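You operate a simulated robot arm through the tools that you are given. There is no shell and no other tool. Be economical: measure what you need, move in short steps, check, and stop when the job is done.

You run a simulated two-armed robot. Do the job below in one go: nothing can be reset, and whatever is moved stays where it is left.

TASK
Put the padlock in the table drawer, free the lock bar and switch the rig on.
Fine: shut the drawer; main switch on last. The key stays off.

The check looks at the end state, three seconds after you hand in, the way a careful person would. Anything else that was tipped, shoved, dropped, spilled or broken makes it a failure.

THE ROBOT
Two 7-joint arms with two-finger parallel grippers on one trunk, on a base that drives. Base frame: it is fixed to the floor where the robot stands at the start and does not move with it; the origin is under the middle of the robot, x ahead of it, y to its left, z up. Readings come in mm, degrees, newtons and seconds.
The left shoulder is at the start at [50, 161, 1098], the right one opposite. With the tool pointing down near the work surface each hand reaches from about 240 to 680 mm from the robot's upright axis, wherever it stands, measured 20 degrees to its own side. Places, roughly: table drawer [1100, -100, 700]; inside of the table drawer [1200, -100, 600]; lock bar [400, -700, 1000]; main switch [300, -800, 1000]; control box [300, -900, 1200]; key switch [300, -900, 1000]; air valve [400, -800, 800]; start button [300, -800, 1100]. Payload 3.43 kg a hand.
The TCP of each hand is the grasp point between the finger pads, 30 mm short of the fingertips. In the tool frame z runs along the fingers and y along their closing line. Largest opening 94 mm; finger width 28, thickness 10; the body of the gripper, 50 by 96 mm, starts 55 mm behind the TCP.
Orientation is told as [roll, pitch, yaw] about the base's x, y, z axes, in that order, counted from this pose: with the fingers straight down and closing along the base's y, the tool's x points along the base's -x, its y along +y and its z along -z.

THE INTERFACE
- The arms move only by the tool jog_arm. It takes "left_steps", "right_steps" or both (then of equal length, played together; a hand with none holds still); each is a list of rows, each a list of 7 numbers: the shift along the tool's x, y, z in mm, then the turn, a rotation vector about the tool's x, y, z in rad, then the gripper command, from -1 (fully open) to 1 (shut), values between in proportion. In form: [[x, y, z, wx, wy, wz, claw], ...]. A call has 1 to 10 rows; each row shifts and turns the commanded pose from where the row before left it, along the tool's axes as they then stand. Each row takes 0.2 s and may step no farther than 50 mm and 8.6 degrees from the row before; otherwise, or with a gripper value out of range, the whole call is refused. Where a pose cannot be reached the arm comes as near as it can. A force on the tool above 40 N (or 10 N above the force at the start of the call, whichever is more), or a blocked arm, ends the call early, and 0.2 s more pass. Each finger travels about 45 mm/s and halts on what it meets, pressing with about 35 N; the grip force reading is that of the motor and also rises with nothing between the fingers. The clock runs only during rows and for 0.2 s after the last one: add rows that do not move to give the fingers time. The reply holds the time, the measured pose of the TCP, the force on the tool along the base axes, the opening and the grip force, in the units named above and with some noise, and new pictures: "views" is both (left out), scene, wrist or none (wrist: the cameras of the hands that moved).
- Cameras (640 x 400 px; columns grow to the right, rows downward): "scene" is now at [110.3, -7.1, 1211.6]; the picture's right is [-0.02, -1.00, 0.00], its down [-0.66, 0.01, -0.75] and it looks along [0.75, -0.02, -0.66] (base axes); focal length 266 px, centre (320, 200). "left" rides on the left gripper at [76, -14, -103] in its tool frame; the picture's right is [0.18, 0.98, 0.00], its down [-0.75, 0.14, -0.64] and it looks along [-0.63, 0.12, 0.77] (tool axes); focal length 243 px, centre (320, 200). "right" rides on the right gripper at [76, 14, -102] in its tool frame; the picture's right is [-0.18, 0.98, 0.00], its down [-0.75, -0.14, -0.64] and it looks along [-0.63, -0.12, 0.77] (tool axes); focal length 243 px, centre (320, 200). There is no depth. A picture from a camera that has moved, and an enlarged one, comes with that camera's place and axes in the base frame and with its lens. The place of the scene camera against the robot may be out by one fixed shift of up to 18 mm in any direction.
- raise_lower(by): slides the trunk up (or, below 0, down) by that many mm; the arms and the scene camera ride with it, the base frame stays. It gives what a move gives, with no picture.
- steer(legs): drives the robot by 1 to 6 legs, each [ahead, left, turn to the left] in mm, mm and degrees, along the robot's own axes; the way and the turn of a leg run together, so that a leg with both is an arc; at most 1500 mm and 180 degrees a leg. The arms and the cameras ride along, it lands a little off, and it stops where it bumps. It gives what a move gives, and a new picture of the scene camera.
- aim_head(pan, tilt): turns the head with the scene camera to pan (to the left, within 80 degrees either way) and tilt (down, from -29 to 69), counted from straight ahead of the robot. It gives what a move gives, and a new picture of the scene camera.
- close_up(camera, box): a new picture of the part [left, top, right, bottom] of that camera's present view, enlarged. No time passes.
- job_done(): hands the job in; it is judged then, once.

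Go step by step. Nothing tells you exact positions but the pictures and the camera data: compare them with the known pose of the tool, close in by small moves and look again before you grip or let go. The budget is 120 turns and 170 pictures, counting those below and the enlarged ones. Unless the task says otherwise, let go and move clear before handing in, and close with one line.

The tools are called after ">>>" as name(argument=value, ...) on one line, values as JSON. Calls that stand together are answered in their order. jog_arm: Moves the arms, as the interface text tells. Its arguments: {"type":"object","properties":{"left_steps":{"type":"array"},"right_steps":{"type":"array"},"views":{"type":"string","enum":["both","scene","wrist","none"]}},"required":[]} The other tools are called the same way: raise_lower (by) slides the trunk up or down; steer (legs) drives the base; aim_head (pan, tilt) turns the head that bears the scene camera; close_up (camera, box) takes an enlarged picture of a part of a camera's view; job_done () hands the job in.

At the start:

```text
time: 0.0
left_eef_pos: [401.5, 180.5, 907.3]
left_tool_rot: [0.0, 0.0, 0.0]
left_ft_force: [-0.2, -0.3, -0.1]
left_finger_gap: 94.1
left_grasp_force: 0.2
right_eef_pos: [519.7, -226.8, 859.0]
right_tool_rot: [0.0, 0.0, -0.1]
right_ft_force: [-0.4, -0.2, -0.5]
right_finger_gap: 93.6
right_grasp_force: 0.1
trunk travel left (down, up): [-125.0, 142.0]
robot x, y, heading: [-0.7, -0.9, 0.1]
head pan, tilt: [-1.2, 41.3]
```

scene: 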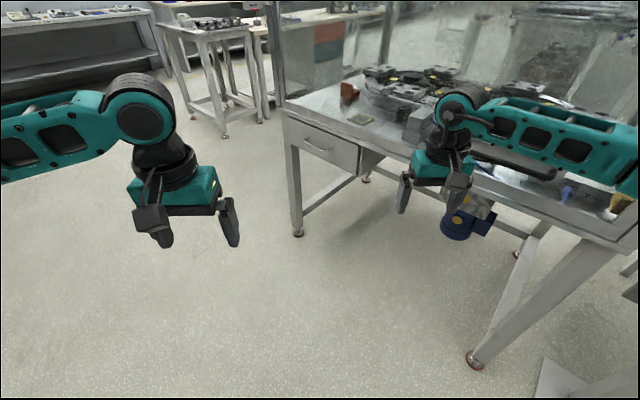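
right: 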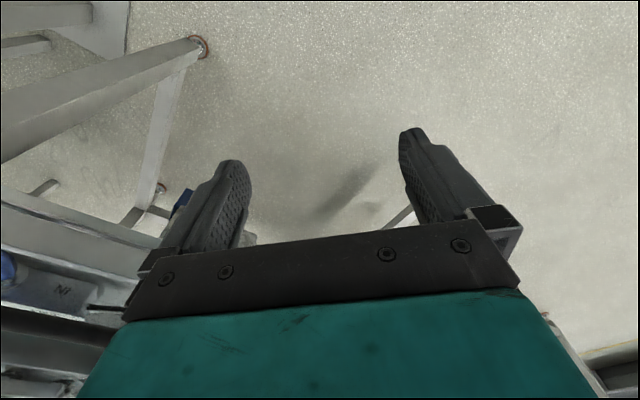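
left: 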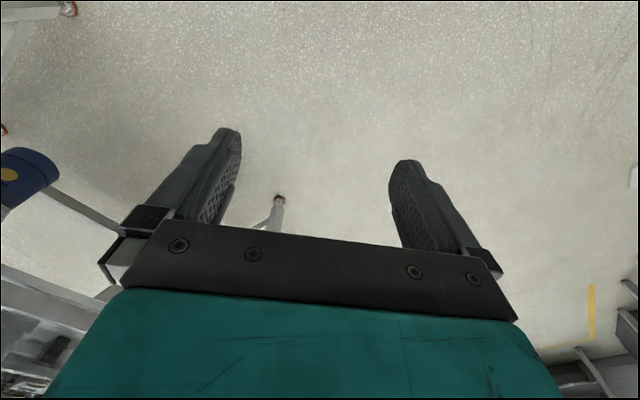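

I see a table ahead to the right with a drawer in its front, and a blue valve below its edge. I'll look right, toward the control box, to find the lock bar, padlock and switches.

>>> aim_head(pan=-60, tilt=20)

>>> close_up(camera="scene", box=[160, 60, 480, 260])

```text
time: 1.3
left_eef_pos: [402.4, 180.0, 907.1]
left_tool_rot: [0.0, 0.0, 0.1]
left_ft_force: [-1.2, -0.3, -0.6]
left_finger_gap: 94.0
left_grasp_force: 0.1
right_eef_pos: [520.5, -226.5, 858.6]
right_tool_rot: [0.0, 0.0, -0.1]
right_ft_force: [1.1, 0.3, -0.2]
right_finger_gap: 93.7
right_grasp_force: 0.0
trunk travel left (down, up): [-125.0, 142.0]
robot x, y, heading: [-2.1, -1.3, 0.2]
head pan, tilt: [-60.0, 20.0]
camera scene: at [72.8, -86.0, 1244.9], right [-0.87, -0.5, 0.0], down [-0.17, 0.3, -0.94], along [0.47, -0.81, -0.34], focal length 266 px, centre (320, 200)
```

scene: 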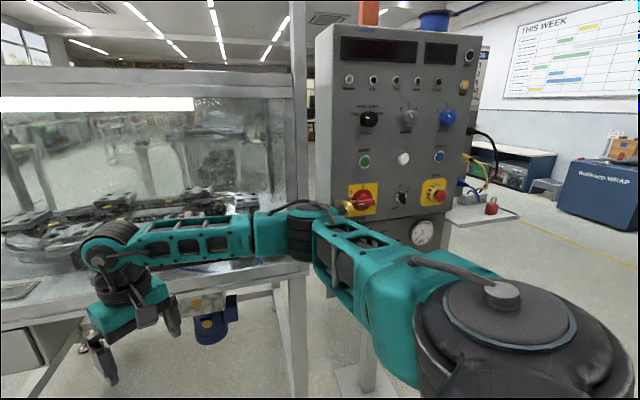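

```text
2.00 times, centred on (320, 160) of scene
camera zoom: at [72.8, -86.0, 1244.9], right [-0.87, -0.5, 0.0], down [-0.17, 0.3, -0.94], along [0.47, -0.81, -0.34], focal length 533 px, centre (320, 280)
```

zoom: 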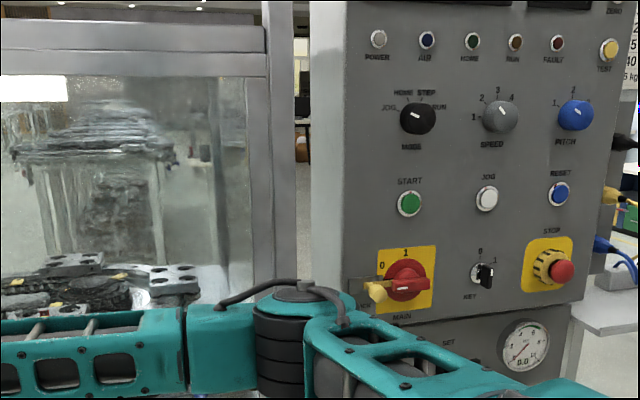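

The control box shows a main switch with a yellow thing on its left (perhaps the padlock on the lock bar), and a red padlock sits on a side shelf. I'll zoom on both.

>>> close_up(camera="scene", box=[320, 170, 416, 230])

>>> close_up(camera="scene", box=[420, 160, 548, 240])

```text
6.67 times, centred on (368, 200) of scene
camera zoom: at [72.8, -86.0, 1244.9], right [-0.87, -0.5, 0.0], down [-0.17, 0.3, -0.94], along [0.47, -0.81, -0.34], focal length 1775 px, centre (0, 200)
```

zoom: 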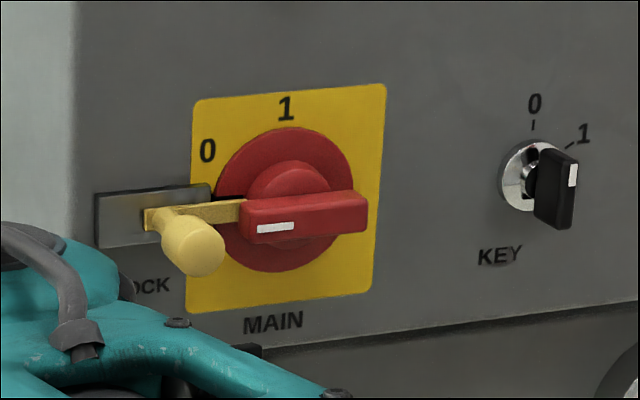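

```text
5.00 times, centred on (484, 200) of scene
camera zoom: at [72.8, -86.0, 1244.9], right [-0.87, -0.5, 0.0], down [-0.17, 0.3, -0.94], along [0.47, -0.81, -0.34], focal length 1332 px, centre (-500, 200)
```

zoom: 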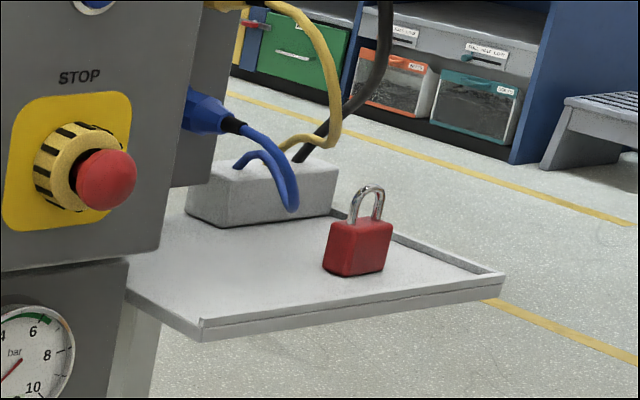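

The lock bar is a yellow sliding bar with a knob, blocking the red main handle. The padlock is on the shelf at the right of the box. Table and box both seem to face about heading -43°, so I'll back off a little, turn to that heading and look again.

>>> steer(legs=[[-150, 0, 0], [0, 0, -43]])

>>> aim_head(pan=0, tilt=30)

>>> aim_head(pan=-50, tilt=20)

```text
time: 4.6
left_eef_pos: [268.0, -138.1, 907.1]
left_tool_rot: [0.0, 0.1, -42.2]
left_ft_force: [-0.9, -0.1, 0.8]
left_finger_gap: 94.0
left_grasp_force: 0.2
right_eef_pos: [82.1, -516.8, 857.7]
right_tool_rot: [0.0, 0.0, -42.3]
right_ft_force: [0.2, -0.3, 1.3]
right_finger_gap: 94.2
right_grasp_force: 0.0
trunk travel left (down, up): [-125.0, 142.0]
robot x, y, heading: [-148.0, 1.3, -42.3]
head pan, tilt: [-60.0, 20.0]
camera scene: at [-153.4, -123.2, 1244.9], right [-0.98, 0.21, 0.0], down [0.07, 0.33, -0.94], along [-0.2, -0.92, -0.34], focal length 266 px, centre (320, 200)
```

scene: 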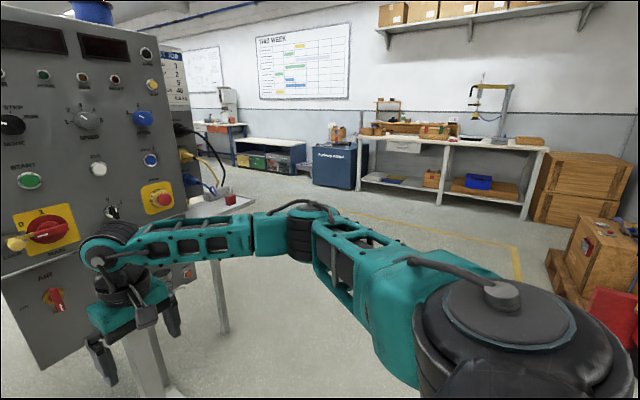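

```text
time: 5.9
left_eef_pos: [269.1, -136.8, 907.6]
left_tool_rot: [0.0, 0.0, -42.3]
left_ft_force: [-0.2, 0.3, 1.2]
left_finger_gap: 93.8
left_grasp_force: 0.0
right_eef_pos: [82.3, -516.7, 858.4]
right_tool_rot: [0.0, 0.0, -42.3]
right_ft_force: [0.2, 0.6, 0.0]
right_finger_gap: 94.0
right_grasp_force: 0.0
trunk travel left (down, up): [-125.0, 142.0]
robot x, y, heading: [-151.7, 0.7, -42.4]
head pan, tilt: [0.0, 30.0]
camera scene: at [-66.7, -93.1, 1228.9], right [-0.67, -0.74, 0.0], down [-0.37, 0.34, -0.87], along [0.64, -0.58, -0.5], focal length 266 px, centre (320, 200)
```

scene: 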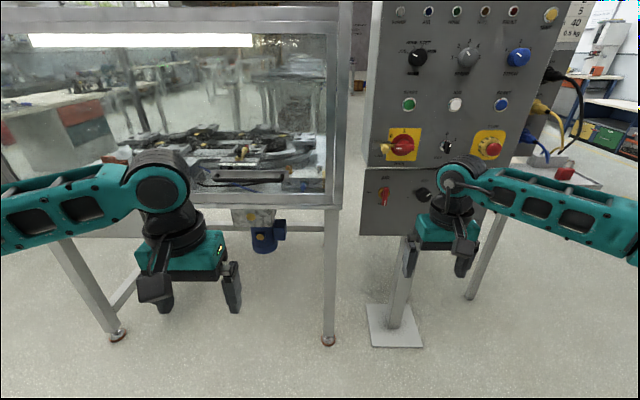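

```text
time: 7.1
left_eef_pos: [269.5, -136.7, 907.4]
left_tool_rot: [0.1, 0.1, -42.3]
left_ft_force: [0.5, -0.3, -0.1]
left_finger_gap: 94.0
left_grasp_force: 0.1
right_eef_pos: [83.4, -516.7, 858.4]
right_tool_rot: [0.1, 0.1, -42.3]
right_ft_force: [0.0, -0.4, 0.1]
right_finger_gap: 94.0
right_grasp_force: 0.0
trunk travel left (down, up): [-125.0, 142.0]
robot x, y, heading: [-148.1, 4.4, -42.4]
head pan, tilt: [-50.0, 20.0]
camera scene: at [-137.2, -125.2, 1244.9], right [-1.0, 0.04, 0.0], down [0.01, 0.34, -0.94], along [-0.04, -0.94, -0.34], focal length 266 px, centre (320, 200)
```

scene: 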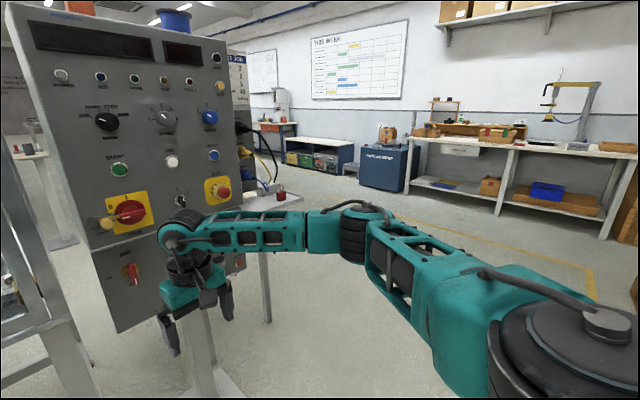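

By triangulation: main switch ≈ (321,-774,982), key ≈ (236,-862,980), padlock ≈ (-16,-1177,885), all facing about heading -43°. I raise and retract the right hand, then drive to stand before the shelf.

>>> jog_arm(right_steps=[[20, 0, -45, 0, 0, 0, -1], [20, 0, -45, 0, 0, 0, -1], [20, 0, -45, 0, 0, 0, -1]], views="none")

>>> steer(legs=[[0, -590, 0], [270, 0, 0]])

>>> aim_head(pan=-20, tilt=35)

```text
time: 7.9
left_eef_pos: [269.6, -136.5, 907.4]
left_tool_rot: [0.0, 0.0, -42.4]
left_ft_force: [-0.8, 0.0, 0.7]
left_finger_gap: 94.2
left_grasp_force: 0.0
right_eef_pos: [41.9, -475.6, 995.6]
right_tool_rot: [0.0, -0.1, -42.3]
right_ft_force: [-0.3, 0.0, -0.7]
right_finger_gap: 94.0
right_grasp_force: 0.1
trunk travel left (down, up): [-125.0, 142.0]
robot x, y, heading: [-151.8, -0.2, -42.3]
head pan, tilt: [-50.0, 20.0]
```

```text
time: 12.8
left_eef_pos: [61.7, -762.8, 907.1]
left_tool_rot: [0.0, 0.1, -42.4]
left_ft_force: [0.1, 0.6, 0.5]
left_finger_gap: 93.7
left_grasp_force: 0.0
right_eef_pos: [-165.0, -1101.0, 994.8]
right_tool_rot: [0.0, 0.0, -42.3]
right_ft_force: [-0.1, 0.1, -0.6]
right_finger_gap: 94.0
right_grasp_force: 0.1
trunk travel left (down, up): [-125.0, 142.0]
robot x, y, heading: [-358.9, -625.3, -42.2]
head pan, tilt: [-50.0, 20.0]
camera scene: at [-344.6, -750.5, 1244.9], right [-1.0, 0.04, 0.0], down [0.01, 0.34, -0.94], along [-0.04, -0.94, -0.34], focal length 266 px, centre (320, 200)
```

scene: 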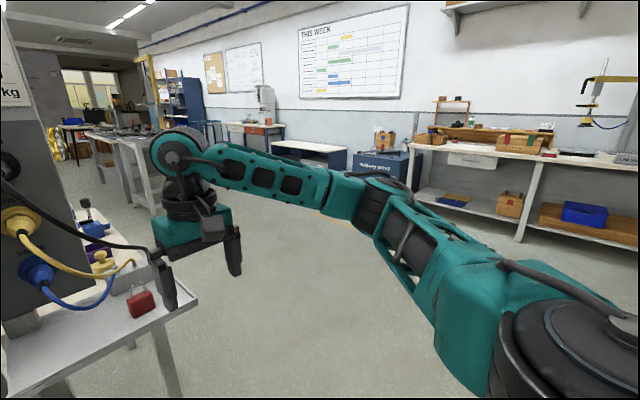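

```text
time: 13.7
left_eef_pos: [61.9, -762.2, 907.2]
left_tool_rot: [-0.1, -0.1, -42.4]
left_ft_force: [0.6, -0.1, 0.0]
left_finger_gap: 94.2
left_grasp_force: 0.0
right_eef_pos: [-166.2, -1100.7, 995.0]
right_tool_rot: [0.0, 0.1, -42.4]
right_ft_force: [-0.2, 0.5, 0.2]
right_finger_gap: 94.0
right_grasp_force: 0.1
trunk travel left (down, up): [-125.0, 142.0]
robot x, y, heading: [-356.8, -625.6, -42.2]
head pan, tilt: [-20.0, 35.0]
camera scene: at [-300.2, -735.3, 1221.1], right [-0.89, -0.46, 0.0], down [-0.27, 0.51, -0.82], along [0.38, -0.73, -0.57], focal length 266 px, centre (320, 200)
```

scene: 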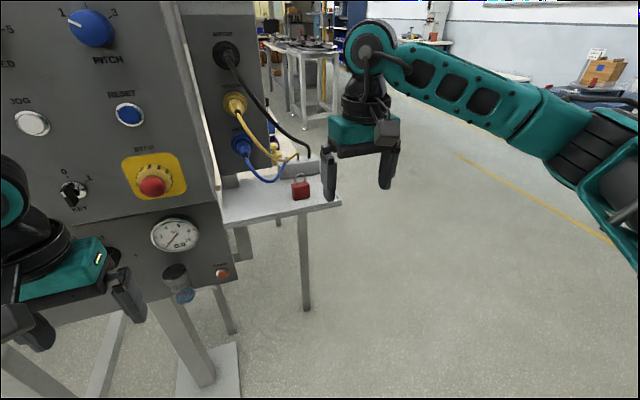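

I now see the padlock standing upright at the corner of the shelf, near the cables. Zooming in for a precise place and orientation.

>>> close_up(camera="scene", box=[252, 150, 348, 210])

```text
6.67 times, centred on (300, 180) of scene
camera zoom: at [-300.2, -735.3, 1221.1], right [-0.89, -0.46, 0.0], down [-0.27, 0.51, -0.82], along [0.38, -0.73, -0.57], focal length 1775 px, centre (453, 333)
```

zoom: 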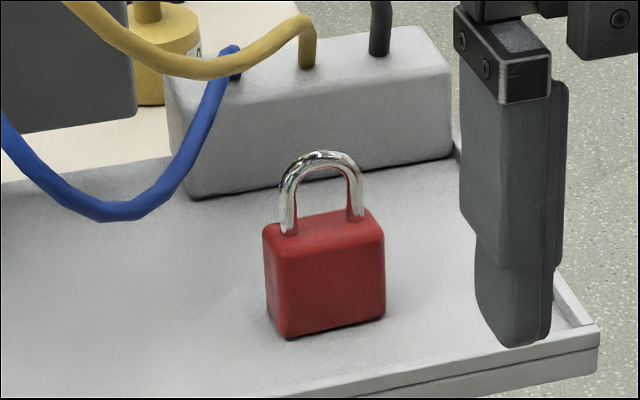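

The padlock is at about (-18,-1177), body from z≈862 to 903, squarely aligned with my heading. I drive 60 mm closer and bring the right hand above it with fingers partly open, then check with the wrist camera.

>>> steer(legs=[[60, 0, 0]])

>>> jog_arm(right_steps=[[0, 22, 0, 0, 0, 0, -0.6], [-25, 21, 0, 0, 0, 0, -0.6], [-25, 0, 0, 0, 0, 0, -0.6], [-25, 0, 0, 0, 0, 0, -0.6], [0, 0, 0, 0, 0, 0, -0.6]])

```text
time: 14.7
left_eef_pos: [106.2, -800.8, 907.5]
left_tool_rot: [-0.1, 0.1, -42.1]
left_ft_force: [0.0, -0.8, -0.8]
left_finger_gap: 94.0
left_grasp_force: 0.0
right_eef_pos: [-118.1, -1141.0, 995.1]
right_tool_rot: [0.0, 0.0, -42.2]
right_ft_force: [-0.4, -0.1, 0.9]
right_finger_gap: 94.0
right_grasp_force: 0.0
trunk travel left (down, up): [-125.0, 142.0]
robot x, y, heading: [-314.4, -664.4, -42.0]
head pan, tilt: [-20.0, 35.0]
camera scene: at [-255.2, -775.6, 1221.0], right [-0.88, -0.47, 0.0], down [-0.27, 0.51, -0.82], along [0.38, -0.72, -0.57], focal length 266 px, centre (320, 200)
```

scene: 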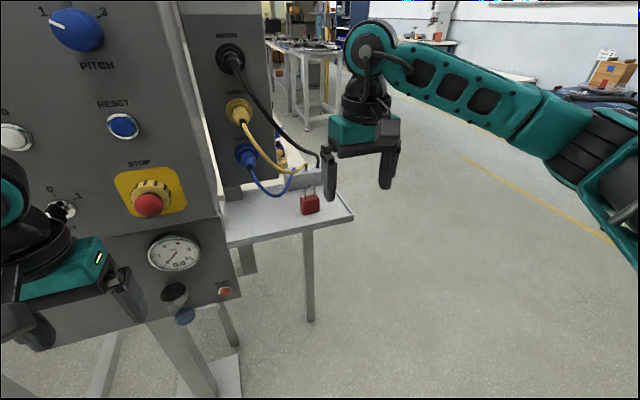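

```text
time: 15.9
left_eef_pos: [106.2, -801.5, 907.5]
left_tool_rot: [0.0, 0.0, -42.2]
left_ft_force: [-0.4, 0.1, -0.9]
left_finger_gap: 93.9
left_grasp_force: 0.0
right_eef_pos: [-33.8, -1157.8, 996.6]
right_tool_rot: [0.0, 0.1, -42.3]
right_ft_force: [0.5, 0.3, 0.4]
right_finger_gap: 75.1
right_grasp_force: 0.1
trunk travel left (down, up): [-125.0, 142.0]
robot x, y, heading: [-313.5, -668.0, -42.3]
head pan, tilt: [-20.0, 35.0]
camera scene: at [-255.6, -775.2, 1221.1], right [-0.88, -0.47, 0.0], down [-0.27, 0.51, -0.82], along [0.38, -0.72, -0.57], focal length 266 px, centre (320, 200)
camera right: at [-79.4, -1095.3, 1098.5], right [0.8, 0.6, 0.0], down [0.46, -0.61, 0.64], along [0.39, -0.51, -0.77], focal length 243 px, centre (320, 200)
```

scene: 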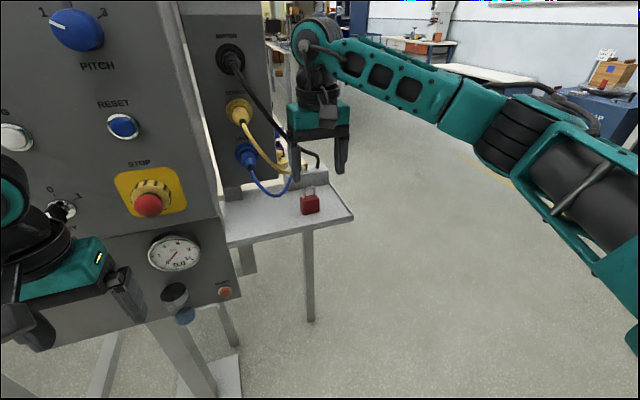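
right: 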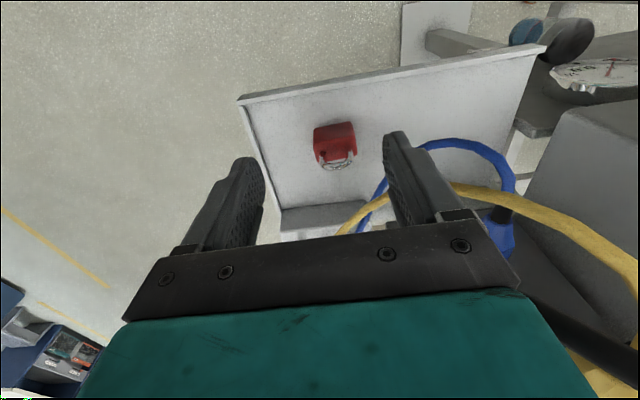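

The wrist view puts the padlock at about (-1,-1175), a bit forward-left of the scene estimate. I move over it, descend partly, and look again.

>>> jog_arm(right_steps=[[-18, 5, 0, 0, 0, 0, -0.6], [-18, 5, 0, 0, 0, 0, -0.6], [0, 0, -20, 0, 0, 0, -0.6], [0, 0, 40, 0, 0, 0, -0.6], [0, 0, 30, 0, 0, 0, -0.6], [0, 0, 0, 0, 0, 0, -0.6]])

```text
time: 17.3
left_eef_pos: [106.0, -801.4, 907.5]
left_tool_rot: [0.0, 0.1, -42.3]
left_ft_force: [-0.2, -0.1, -0.3]
left_finger_gap: 94.0
left_grasp_force: 0.1
right_eef_pos: [-2.2, -1176.4, 945.5]
right_tool_rot: [0.0, 0.0, -42.2]
right_ft_force: [0.7, 0.1, -1.2]
right_finger_gap: 74.8
right_grasp_force: 0.2
trunk travel left (down, up): [-125.0, 142.0]
robot x, y, heading: [-311.3, -663.4, -42.3]
head pan, tilt: [-20.0, 35.0]
camera scene: at [-255.6, -775.1, 1221.1], right [-0.88, -0.47, 0.0], down [-0.27, 0.51, -0.82], along [0.38, -0.72, -0.57], focal length 266 px, centre (320, 200)
camera right: at [-48.1, -1113.3, 1047.1], right [0.8, 0.6, 0.0], down [0.46, -0.61, 0.64], along [0.39, -0.51, -0.77], focal length 243 px, centre (320, 200)
```

scene: 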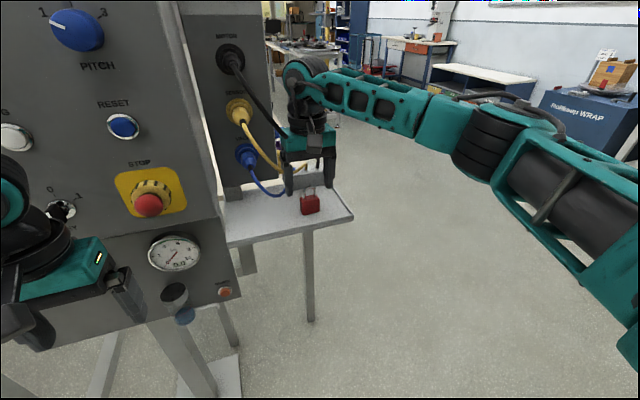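
right: 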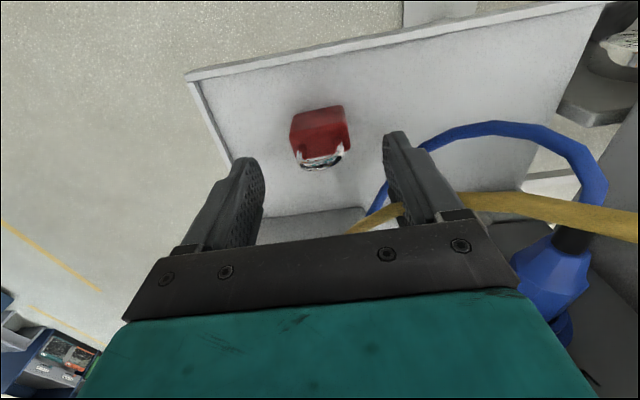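

The hand is almost over the padlock; a yellow cable passes close behind the left finger. I look closer in both views.

>>> close_up(camera="right", box=[240, 80, 480, 230])

>>> close_up(camera="scene", box=[240, 130, 368, 210])

```text
2.67 times, centred on (360, 155) of right
camera zoom: at [-48.1, -1113.3, 1047.1], right [0.8, 0.6, 0.0], down [0.46, -0.61, 0.64], along [0.39, -0.51, -0.77], focal length 647 px, centre (213, 320)
```

zoom: 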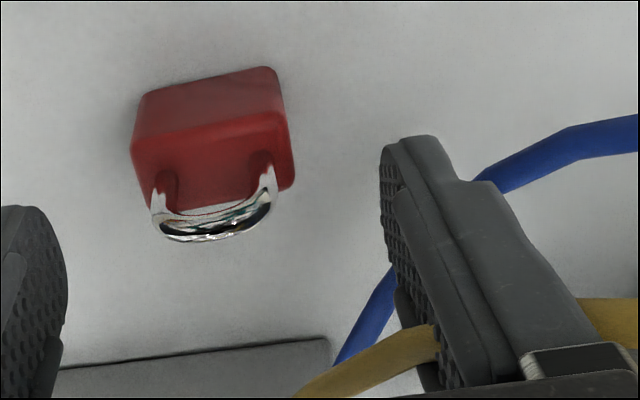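

```text
5.00 times, centred on (304, 170) of scene
camera zoom: at [-255.6, -775.1, 1221.1], right [-0.88, -0.47, 0.0], down [-0.27, 0.51, -0.82], along [0.38, -0.72, -0.57], focal length 1332 px, centre (400, 350)
```

zoom: 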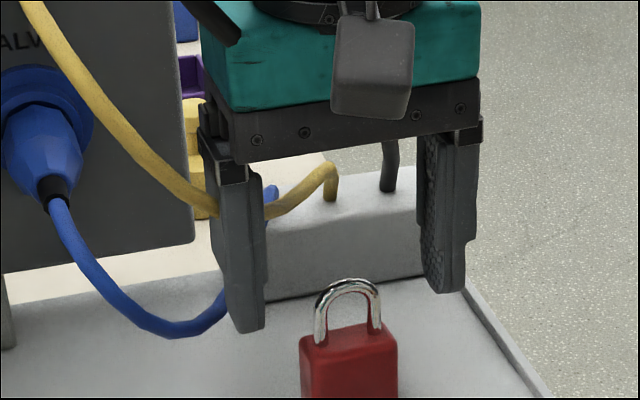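

The padlock is about 5 mm nearer and 3 mm left of the TCP; the cable lies some 35 mm farther ahead, clear. I correct, descend to z≈896 and close.

>>> jog_arm(right_steps=[[6, 3, 0, 0, 0, 0, -0.6], [0, 0, 25, 0, 0, 0, -0.6], [0, 0, 24, 0, 0, 0, -0.6], [0, 0, 0, 0, 0, 0, -0.6]])

>>> close_up(camera="scene", box=[240, 140, 368, 220])

```text
time: 18.3
left_eef_pos: [106.4, -802.0, 908.4]
left_tool_rot: [0.0, 0.0, -42.2]
left_ft_force: [0.2, 0.1, 0.6]
left_finger_gap: 94.2
left_grasp_force: 0.1
right_eef_pos: [-3.8, -1169.1, 892.9]
right_tool_rot: [0.0, 0.1, -42.2]
right_ft_force: [0.1, -0.7, -0.4]
right_finger_gap: 75.2
right_grasp_force: 0.1
trunk travel left (down, up): [-125.0, 142.0]
robot x, y, heading: [-313.6, -663.4, -42.4]
head pan, tilt: [-20.0, 35.0]
camera scene: at [-255.6, -775.2, 1221.1], right [-0.88, -0.47, 0.0], down [-0.27, 0.51, -0.82], along [0.38, -0.72, -0.57], focal length 266 px, centre (320, 200)
camera right: at [-48.7, -1107.5, 996.2], right [0.8, 0.6, 0.0], down [0.46, -0.61, 0.64], along [0.39, -0.51, -0.77], focal length 243 px, centre (320, 200)
```

scene: 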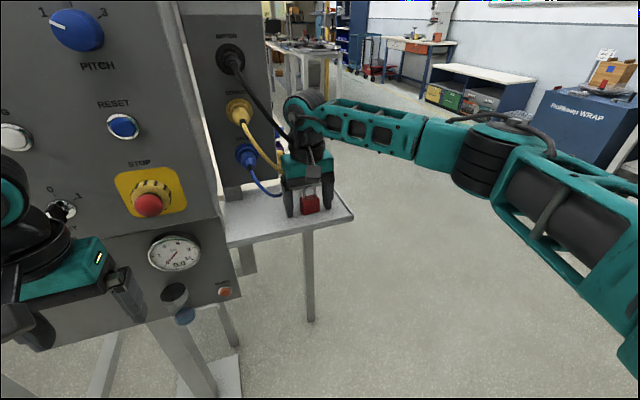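
right: 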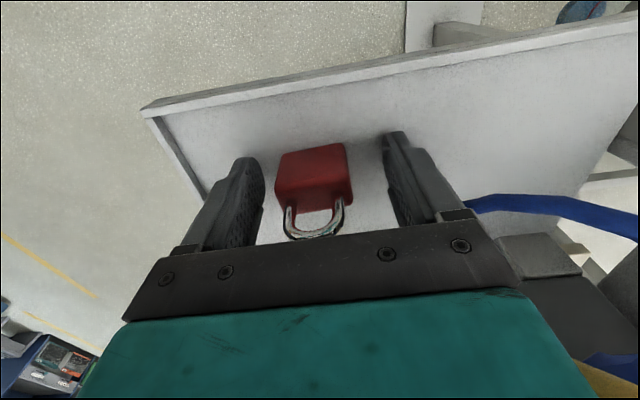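

```text
5.00 times, centred on (304, 180) of scene
camera zoom: at [-255.6, -775.2, 1221.1], right [-0.88, -0.47, 0.0], down [-0.27, 0.51, -0.82], along [0.38, -0.72, -0.57], focal length 1332 px, centre (400, 300)
```

zoom: 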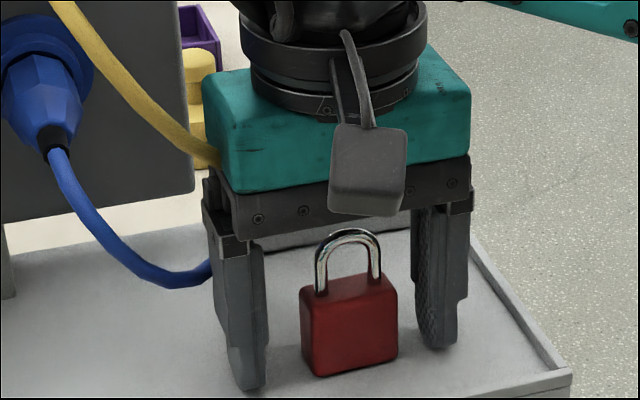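

The fingers straddle the padlock body just above the shelf. I shift 3 mm to the right and close.

>>> jog_arm(right_steps=[[0, -3, 0, 0, 0, 0, -0.4], [0, 0, 0, 0, 0, 0, 0], [0, 0, 0, 0, 0, 0, 0.4], [0, 0, 0, 0, 0, 0, 1], [0, 0, 0, 0, 0, 0, 1], [0, 0, 0, 0, 0, 0, 1]], views="none")

>>> close_up(camera="right", box=[200, 100, 440, 250])

```text
time: 19.7
left_eef_pos: [107.0, -801.2, 907.6]
left_tool_rot: [0.0, 0.0, -42.2]
left_ft_force: [-0.1, 0.4, 0.6]
left_finger_gap: 94.2
left_grasp_force: 0.0
right_eef_pos: [-3.8, -1172.0, 893.6]
right_tool_rot: [0.0, 0.0, -42.2]
right_ft_force: [0.1, -0.8, 0.0]
right_finger_gap: 43.5
right_grasp_force: 35.5
trunk travel left (down, up): [-125.0, 142.0]
robot x, y, heading: [-308.5, -663.6, -42.4]
head pan, tilt: [-20.0, 35.0]
```

```text
2.67 times, centred on (320, 175) of right
camera zoom: at [-50.6, -1109.8, 996.5], right [0.8, 0.6, 0.0], down [0.46, -0.61, 0.64], along [0.39, -0.51, -0.77], focal length 647 px, centre (320, 267)
```

zoom: 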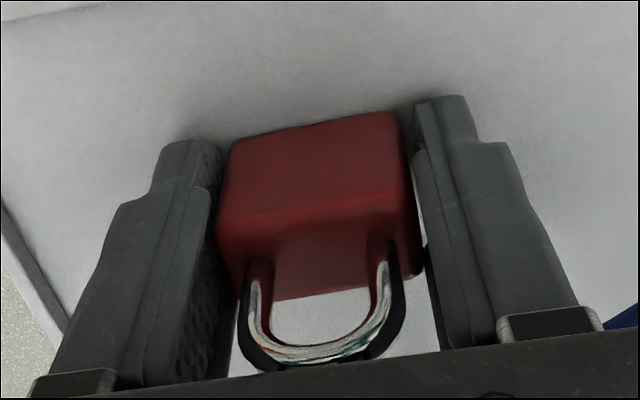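

Padlock is gripped (43.5 mm, 35 N). I lift straight up and retract.

>>> jog_arm(right_steps=[[0, 0, -20, 0, 0, 0, 1], [0, 0, -40, 0, 0, 0, 1], [0, 0, -40, 0, 0, 0, 1], [20, 0, -20, 0, 0, 0, 1], [45, 0, 0, 0, 0, 0, 1], [45, 0, 0, 0, 0, 0, 1], [45, 0, 0, 0, 0, 0, 1], [45, 0, 0, 0, 0, 0, 1]])

```text
time: 21.5
left_eef_pos: [106.6, -800.5, 907.7]
left_tool_rot: [0.0, 0.0, -42.2]
left_ft_force: [0.0, 0.7, -0.7]
left_finger_gap: 93.9
left_grasp_force: 0.1
right_eef_pos: [-155.7, -1035.7, 1015.8]
right_tool_rot: [0.0, 0.0, -42.3]
right_ft_force: [-0.6, 0.9, -0.4]
right_finger_gap: 43.2
right_grasp_force: 34.5
trunk travel left (down, up): [-125.0, 142.0]
robot x, y, heading: [-314.4, -661.9, -42.1]
head pan, tilt: [-20.0, 35.0]
camera scene: at [-255.8, -775.2, 1221.1], right [-0.88, -0.47, 0.0], down [-0.27, 0.51, -0.82], along [0.38, -0.72, -0.57], focal length 266 px, centre (320, 200)
camera right: at [-201.3, -973.8, 1117.6], right [0.8, 0.6, 0.0], down [0.46, -0.61, 0.64], along [0.39, -0.51, -0.77], focal length 243 px, centre (320, 200)
```

scene: 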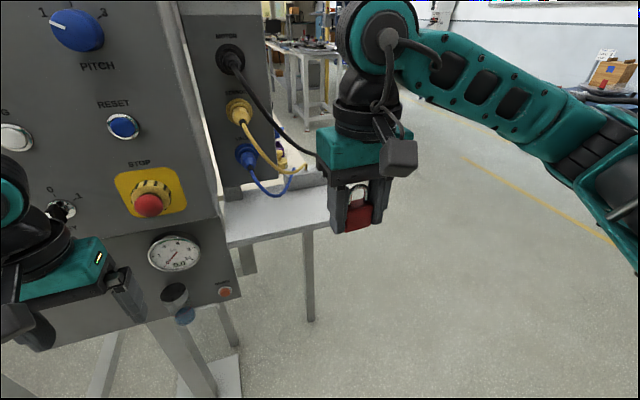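
right: 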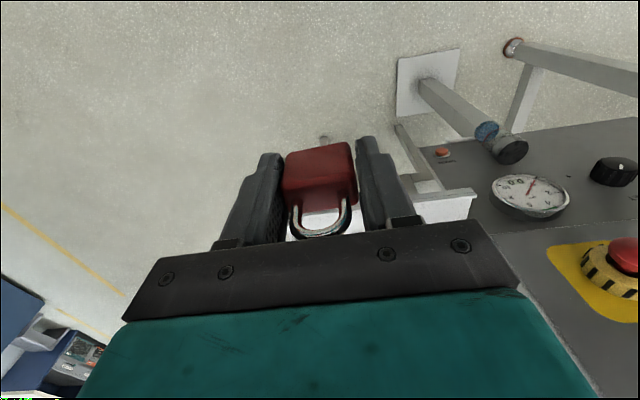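

Padlock held securely. I back off and strafe left along the table to stand before the drawer, then look at it.

>>> steer(legs=[[-113, 0, 0], [0, 1100, 0]])

>>> aim_head(pan=15, tilt=40)

```text
time: 27.9
left_eef_pos: [767.0, 80.6, 908.1]
left_tool_rot: [-0.1, 0.0, -42.8]
left_ft_force: [-0.6, -0.5, 0.5]
left_finger_gap: 94.0
left_grasp_force: 0.0
right_eef_pos: [503.3, -153.5, 1015.7]
right_tool_rot: [0.0, -0.1, -42.7]
right_ft_force: [0.1, 0.1, -1.1]
right_finger_gap: 43.3
right_grasp_force: 35.4
trunk travel left (down, up): [-125.0, 142.0]
robot x, y, heading: [348.9, 219.9, -42.8]
head pan, tilt: [-20.0, 35.0]
camera scene: at [405.2, 109.8, 1221.1], right [-0.89, -0.46, 0.0], down [-0.26, 0.51, -0.82], along [0.38, -0.73, -0.57], focal length 266 px, centre (320, 200)
```

scene: 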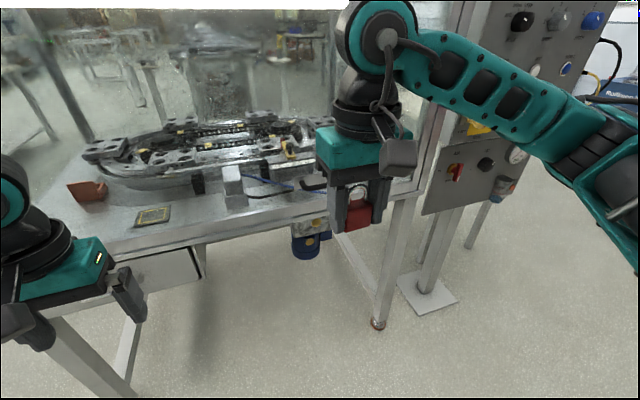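

```text
time: 28.9
left_eef_pos: [765.8, 80.3, 907.5]
left_tool_rot: [0.0, 0.0, -42.7]
left_ft_force: [-0.5, -0.3, -0.2]
left_finger_gap: 93.9
left_grasp_force: 0.1
right_eef_pos: [502.8, -153.0, 1015.3]
right_tool_rot: [0.0, 0.1, -42.8]
right_ft_force: [0.4, -0.3, -0.3]
right_finger_gap: 43.4
right_grasp_force: 34.7
trunk travel left (down, up): [-125.0, 142.0]
robot x, y, heading: [351.1, 225.2, -42.5]
head pan, tilt: [15.0, 40.0]
camera scene: at [439.9, 148.3, 1213.5], right [-0.47, -0.88, 0.0], down [-0.57, 0.3, -0.77], along [0.68, -0.36, -0.64], focal length 266 px, centre (320, 200)
```

scene: 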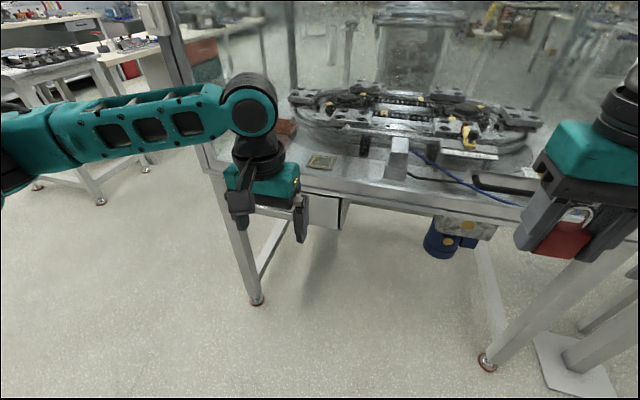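

The left hand hides the drawer. I raise and retract it so the drawer shows.

>>> jog_arm(left_steps=[[30, 20, -40, 0, 0, 0, -1], [30, 20, -40, 0, 0, 0, -1], [30, 20, -40, 0, 0, 0, -1], [20, 30, 0, 0, 0, 0, -1], [20, 30, 0, 0, 0, 0, -1]], views="none")

>>> aim_head(pan=20, tilt=40)

```text
refused: row 1 steps farther than a row can; nothing moved
```

```text
time: 29.6
left_eef_pos: [766.0, 80.8, 908.1]
left_tool_rot: [-0.1, 0.0, -42.7]
left_ft_force: [0.6, -0.3, 0.5]
left_finger_gap: 94.1
left_grasp_force: 0.1
right_eef_pos: [503.0, -152.1, 1015.7]
right_tool_rot: [-0.1, 0.0, -42.8]
right_ft_force: [0.6, -0.5, -0.6]
right_finger_gap: 43.4
right_grasp_force: 35.0
trunk travel left (down, up): [-125.0, 142.0]
robot x, y, heading: [349.3, 220.5, -42.6]
head pan, tilt: [20.0, 40.0]
camera scene: at [443.1, 155.1, 1213.5], right [-0.39, -0.92, 0.0], down [-0.59, 0.25, -0.77], along [0.71, -0.3, -0.64], focal length 266 px, centre (320, 200)
```

scene: 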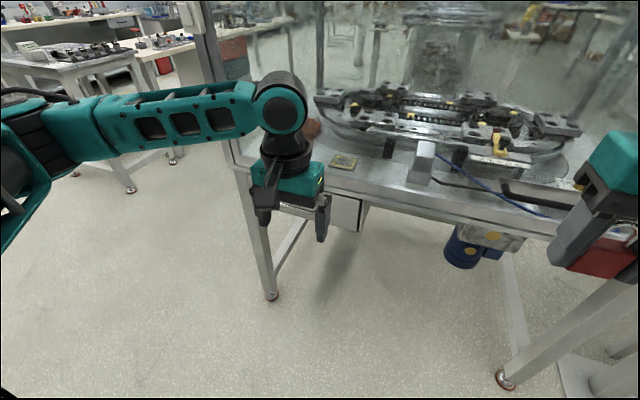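

I retract the left hand and begin pitching its fingers forward, toward the pose needed for the drawer handle.

>>> jog_arm(left_steps=[[40, 20, 0, 0, 0, 0, -1], [40, 20, 0, 0, 0, 0, -1], [40, 20, 0, 0, -0.14, 0, -1], [0, 0, 0, 0, -0.14, 0, -1], [0, 0, 0, 0, -0.14, 0, -1], [0, 0, 0, 0, -0.14, 0, -1], [0, 0, 0, 0, -0.14, 0, -1], [0, 0, 0, 0, -0.14, 0, -1], [0, 0, 0, 0, -0.14, 0, -1]], views="scene")

```text
time: 31.6
left_eef_pos: [818.6, 131.0, 890.4]
left_tool_rot: [0.0, -56.2, -42.8]
left_ft_force: [-1.0, 0.5, -0.6]
left_finger_gap: 94.1
left_grasp_force: 0.1
left hand out of reach, approached as far as the arm can: row 3, 4, 5, 6, 7, 8, 9
right_eef_pos: [502.8, -152.4, 1014.8]
right_tool_rot: [0.0, -0.1, -42.8]
right_ft_force: [-1.2, 0.3, -1.0]
right_finger_gap: 43.1
right_grasp_force: 35.0
trunk travel left (down, up): [-125.0, 142.0]
robot x, y, heading: [353.3, 221.3, -42.4]
head pan, tilt: [20.0, 40.0]
camera scene: at [443.1, 155.2, 1213.5], right [-0.39, -0.92, 0.0], down [-0.59, 0.25, -0.77], along [0.71, -0.3, -0.64], focal length 266 px, centre (320, 200)
```

scene: 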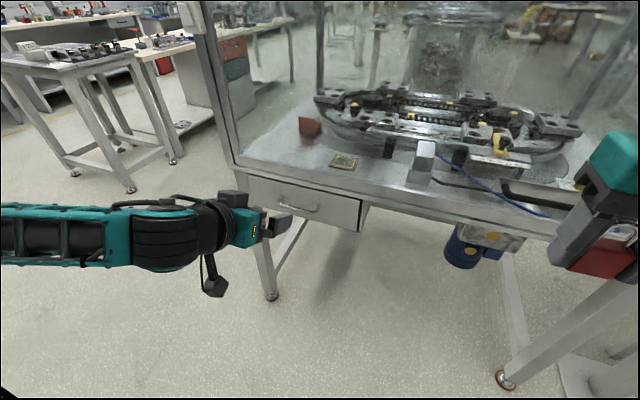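

The drawer with its bow handle is now visible. Zoom in.

>>> close_up(camera="scene", box=[232, 160, 392, 260])

```text
4.00 times, centred on (312, 210) of scene
camera zoom: at [443.1, 155.2, 1213.5], right [-0.39, -0.92, 0.0], down [-0.59, 0.25, -0.77], along [0.71, -0.3, -0.64], focal length 1065 px, centre (352, 160)
```

zoom: 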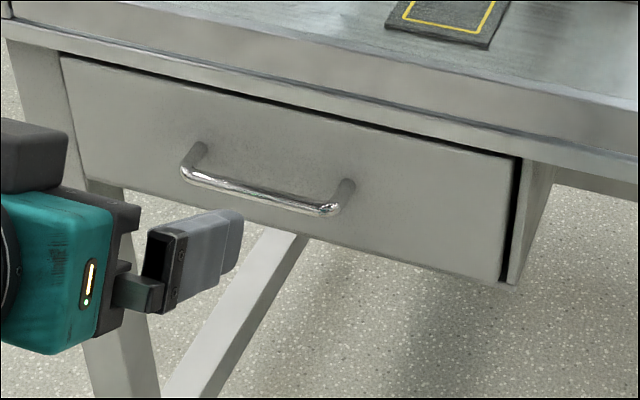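

Triangulation puts the handle near (1009,-3,700), lower and farther than assumed. I lower the trunk, strafe left a bit and back off to give the left arm room.

>>> raise_lower(by=-120)

>>> steer(legs=[[-60, 90, 0]])

>>> jog_arm(left_steps=[[0, 0, 0, 0, 0, -0.14, -1], [0, 0, 0, 0, 0, -0.14, -1], [0, 0, 0, 0, 0, -0.14, -1], [0, 0, 0, 0, 0, -0.14, -1], [0, 0, 0, 0, 0, -0.14, -1], [0, 0, 0, 0, 0, -0.14, -1]], views="both")

```text
time: 33.1
left_eef_pos: [817.7, 131.4, 770.3]
left_tool_rot: [0.0, -56.2, -42.7]
left_ft_force: [0.1, -0.3, 0.4]
left_finger_gap: 94.1
left_grasp_force: 0.0
right_eef_pos: [504.0, -152.0, 895.4]
right_tool_rot: [0.0, 0.0, -42.8]
right_ft_force: [-0.1, -0.4, -0.7]
right_finger_gap: 43.4
right_grasp_force: 34.8
trunk travel left (down, up): [-5.0, 262.0]
robot x, y, heading: [346.7, 217.9, -42.6]
head pan, tilt: [20.0, 40.0]
```

```text
time: 34.3
left_eef_pos: [835.1, 237.8, 770.9]
left_tool_rot: [0.0, -56.2, -42.8]
left_ft_force: [-0.9, -0.4, 0.4]
left_finger_gap: 93.9
left_grasp_force: 0.1
right_eef_pos: [520.3, -44.6, 895.2]
right_tool_rot: [0.0, 0.0, -42.9]
right_ft_force: [-0.7, -1.2, -1.8]
right_finger_gap: 43.5
right_grasp_force: 34.6
trunk travel left (down, up): [-5.0, 262.0]
robot x, y, heading: [370.0, 327.4, -42.9]
head pan, tilt: [20.0, 40.0]
camera scene: at [460.7, 262.4, 1093.5], right [-0.39, -0.92, 0.0], down [-0.59, 0.25, -0.77], along [0.71, -0.3, -0.64], focal length 266 px, centre (320, 200)
```

scene: 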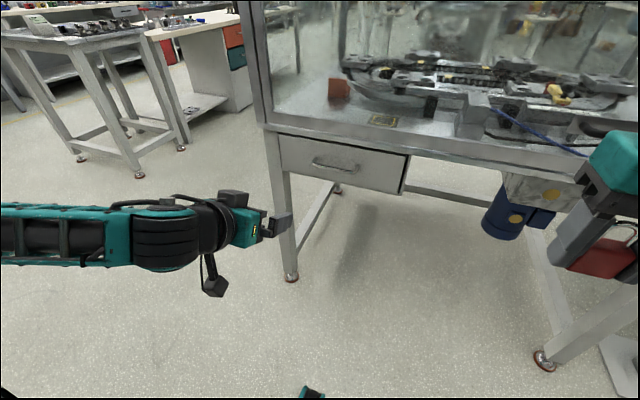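

```text
time: 35.7
left_eef_pos: [837.2, 237.1, 769.5]
left_tool_rot: [-48.0, -33.6, 20.7]
left_ft_force: [-0.6, -0.3, 0.1]
left_finger_gap: 93.9
left_grasp_force: 0.0
right_eef_pos: [520.7, -45.4, 894.7]
right_tool_rot: [0.0, 0.0, -43.0]
right_ft_force: [-0.4, 1.1, -0.8]
right_finger_gap: 43.3
right_grasp_force: 34.5
trunk travel left (down, up): [-5.0, 262.0]
robot x, y, heading: [361.0, 330.2, -42.8]
head pan, tilt: [20.0, 40.0]
camera scene: at [460.7, 262.4, 1093.6], right [-0.39, -0.92, 0.0], down [-0.59, 0.25, -0.77], along [0.71, -0.3, -0.64], focal length 266 px, centre (320, 200)
camera left: at [711.9, 262.8, 794.3], right [0.0, 0.7, -0.71], down [0.22, 0.69, 0.69], along [0.98, -0.16, -0.15], focal length 243 px, centre (320, 200)
```

scene: 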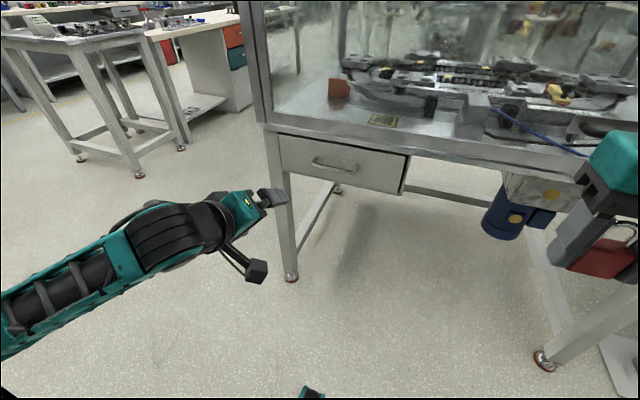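
left: 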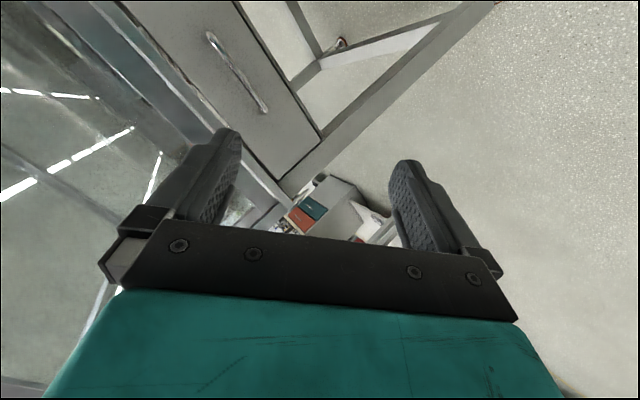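

All rays agree: handle bar at ≈ (1015,-3,701). I finish rolling the hand so the fingers close vertically, tilting to about 20° below horizontal, and drive 80 mm ahead.

>>> jog_arm(left_steps=[[0, 0, 0, 0, 0, -0.146, -1], [0, 0, 0, 0, 0, -0.146, -1], [0, 0, 0, 0, 0, -0.146, -1], [0, 0, 0, 0, 0, -0.146, -1], [0, 0, 0, 0, 0, -0.146, -1], [0, 0, 0, 0.12, 0, 0, -1], [0, 0, 0, 0.12, 0, 0, -1]], views="none")

>>> steer(legs=[[80, 0, 0]])

>>> close_up(camera="left", box=[0, 0, 640, 400])

```text
time: 37.3
left_eef_pos: [837.5, 237.8, 770.0]
left_tool_rot: [-69.9, 0.0, 47.2]
left_ft_force: [-0.7, 0.4, -0.1]
left_finger_gap: 94.0
left_grasp_force: 0.0
right_eef_pos: [520.8, -44.5, 894.9]
right_tool_rot: [0.1, 0.1, -42.9]
right_ft_force: [-0.2, 0.1, -1.3]
right_finger_gap: 43.6
right_grasp_force: 35.1
trunk travel left (down, up): [-5.0, 262.0]
robot x, y, heading: [366.6, 325.8, -42.8]
head pan, tilt: [20.0, 40.0]
```

```text
time: 38.4
left_eef_pos: [897.9, 183.3, 769.5]
left_tool_rot: [-69.9, -0.1, 47.4]
left_ft_force: [0.0, 0.3, -1.6]
left_finger_gap: 94.0
left_grasp_force: 0.0
right_eef_pos: [582.0, -100.8, 895.2]
right_tool_rot: [0.0, 0.0, -42.7]
right_ft_force: [-0.1, -0.1, -1.5]
right_finger_gap: 43.5
right_grasp_force: 35.2
trunk travel left (down, up): [-5.0, 262.0]
robot x, y, heading: [426.4, 275.2, -42.7]
head pan, tilt: [20.0, 40.0]
camera scene: at [521.3, 206.7, 1093.5], right [-0.39, -0.92, 0.0], down [-0.59, 0.25, -0.77], along [0.71, -0.3, -0.64], focal length 266 px, centre (320, 200)
```

scene: 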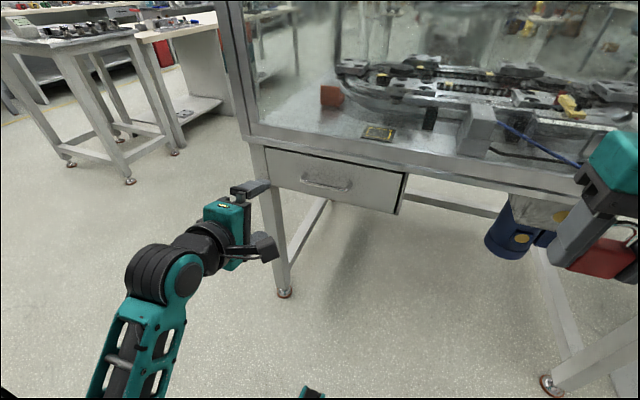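

```text
1.00 times, centred on (320, 200) of left
camera zoom: at [778.3, 189.7, 818.5], right [-0.37, 0.09, -0.92], down [0.03, 1.0, 0.09], along [0.93, 0.0, -0.37], focal length 243 px, centre (320, 200)
```

zoom: 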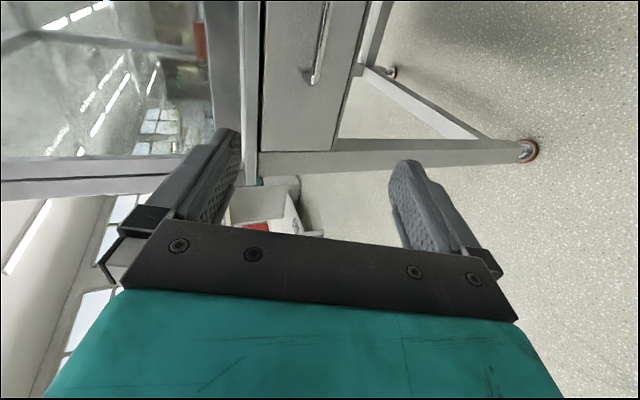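

The hand is now oriented right. I move it to 80 mm before the handle, in line with it, and check.

>>> jog_arm(left_steps=[[30, 0, 0, 0, 0, 0, -0.5], [27, -8, 25, 0, 0, 0, -0.3], [0, 0, 40, 0, 0, 0, -0.3], [0, 0, 40, 0, 0, 0, -0.3], [0, 0, 38, 0, 0, 0, -0.3], [0, 0, 0, 0, 0, 0, -0.3]], views="both")

```text
time: 39.0
left_eef_pos: [894.4, 143.5, 753.1]
left_tool_rot: [-68.2, -11.2, 44.4]
left_ft_force: [-0.1, -0.2, -0.5]
left_finger_gap: 61.2
left_grasp_force: 0.1
right_eef_pos: [581.2, -100.4, 894.8]
right_tool_rot: [-0.1, 0.0, -42.7]
right_ft_force: [0.2, 0.1, -1.2]
right_finger_gap: 43.4
right_grasp_force: 34.9
trunk travel left (down, up): [-5.0, 262.0]
robot x, y, heading: [428.9, 272.0, -42.5]
head pan, tilt: [20.0, 40.0]
stopped in row 3 (left hand): the arm was blocked; the commanded pose is now the measured one
camera scene: at [521.2, 207.0, 1093.6], right [-0.39, -0.92, 0.0], down [-0.59, 0.25, -0.77], along [0.71, -0.3, -0.64], focal length 266 px, centre (320, 200)
camera left: at [771.1, 148.9, 788.1], right [-0.26, 0.26, -0.93], down [0.06, 0.97, 0.25], along [0.96, 0.01, -0.26], focal length 243 px, centre (320, 200)
```

scene: 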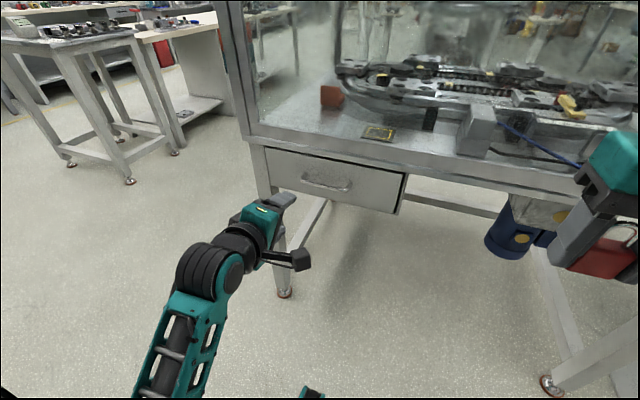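
left: 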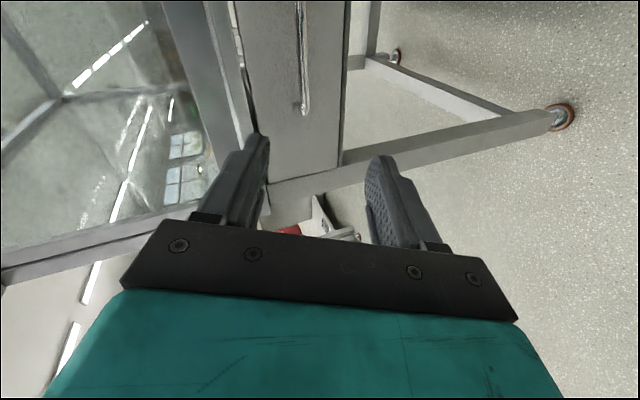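

The arm was blocked, apparently at a wrist limit as it moved right (the roll slipped 11°). I undo to the earlier good posture and will make the approach with the base instead.

>>> jog_arm(left_steps=[[-16, -4, -14, 0, 0, 0, -0.3], [-16, -4, -14, 0.015, 0.013, -0.05, -0.3], [0, 0, 0, 0.015, 0.013, -0.075, -0.3], [0, 0, 0, 0, 0, -0.075, -0.3], [0, 0, 0, 0, 0, 0, -0.3]], views="none")

```text
time: 40.2
left_eef_pos: [901.5, 187.1, 771.9]
left_tool_rot: [-69.1, -4.8, 45.6]
left_ft_force: [-0.7, -0.2, -0.2]
left_finger_gap: 61.0
left_grasp_force: 0.1
right_eef_pos: [581.0, -100.7, 894.9]
right_tool_rot: [-0.1, 0.0, -42.8]
right_ft_force: [0.4, -0.3, -1.6]
right_finger_gap: 43.3
right_grasp_force: 35.2
trunk travel left (down, up): [-5.0, 262.0]
robot x, y, heading: [428.1, 273.0, -42.7]
head pan, tilt: [20.0, 40.0]
```

Close enough (5° skew). Now lower the hand to handle height there, checking the arm can do it.

>>> jog_arm(left_steps=[[0, 21, 7, 0, 0, 0, -0.3], [0, 20, 7, 0, 0, 0, -0.3], [0, 20, 8, 0, 0, 0, -0.3], [0, 0, 0, 0, 0, 0, -0.3]], views="wrist")

```text
time: 41.2
left_eef_pos: [912.6, 184.3, 720.1]
left_tool_rot: [-70.9, -6.5, 44.7]
left_ft_force: [-0.2, -0.4, -0.4]
left_finger_gap: 61.2
left_grasp_force: 0.1
right_eef_pos: [581.7, -100.1, 895.0]
right_tool_rot: [-0.1, 0.0, -42.7]
right_ft_force: [0.4, -0.6, -0.8]
right_finger_gap: 43.5
right_grasp_force: 34.7
trunk travel left (down, up): [-5.0, 262.0]
robot x, y, heading: [424.4, 269.6, -42.5]
head pan, tilt: [20.0, 40.0]
camera left: at [789.9, 194.8, 758.6], right [-0.28, 0.17, -0.94], down [0.07, 0.98, 0.16], along [0.96, -0.02, -0.29], focal length 243 px, centre (320, 200)
```

left: 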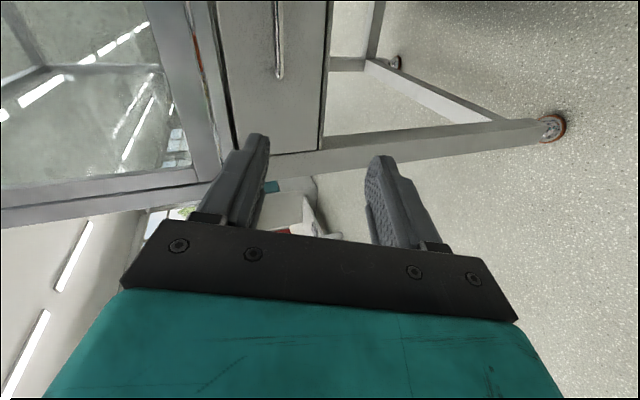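

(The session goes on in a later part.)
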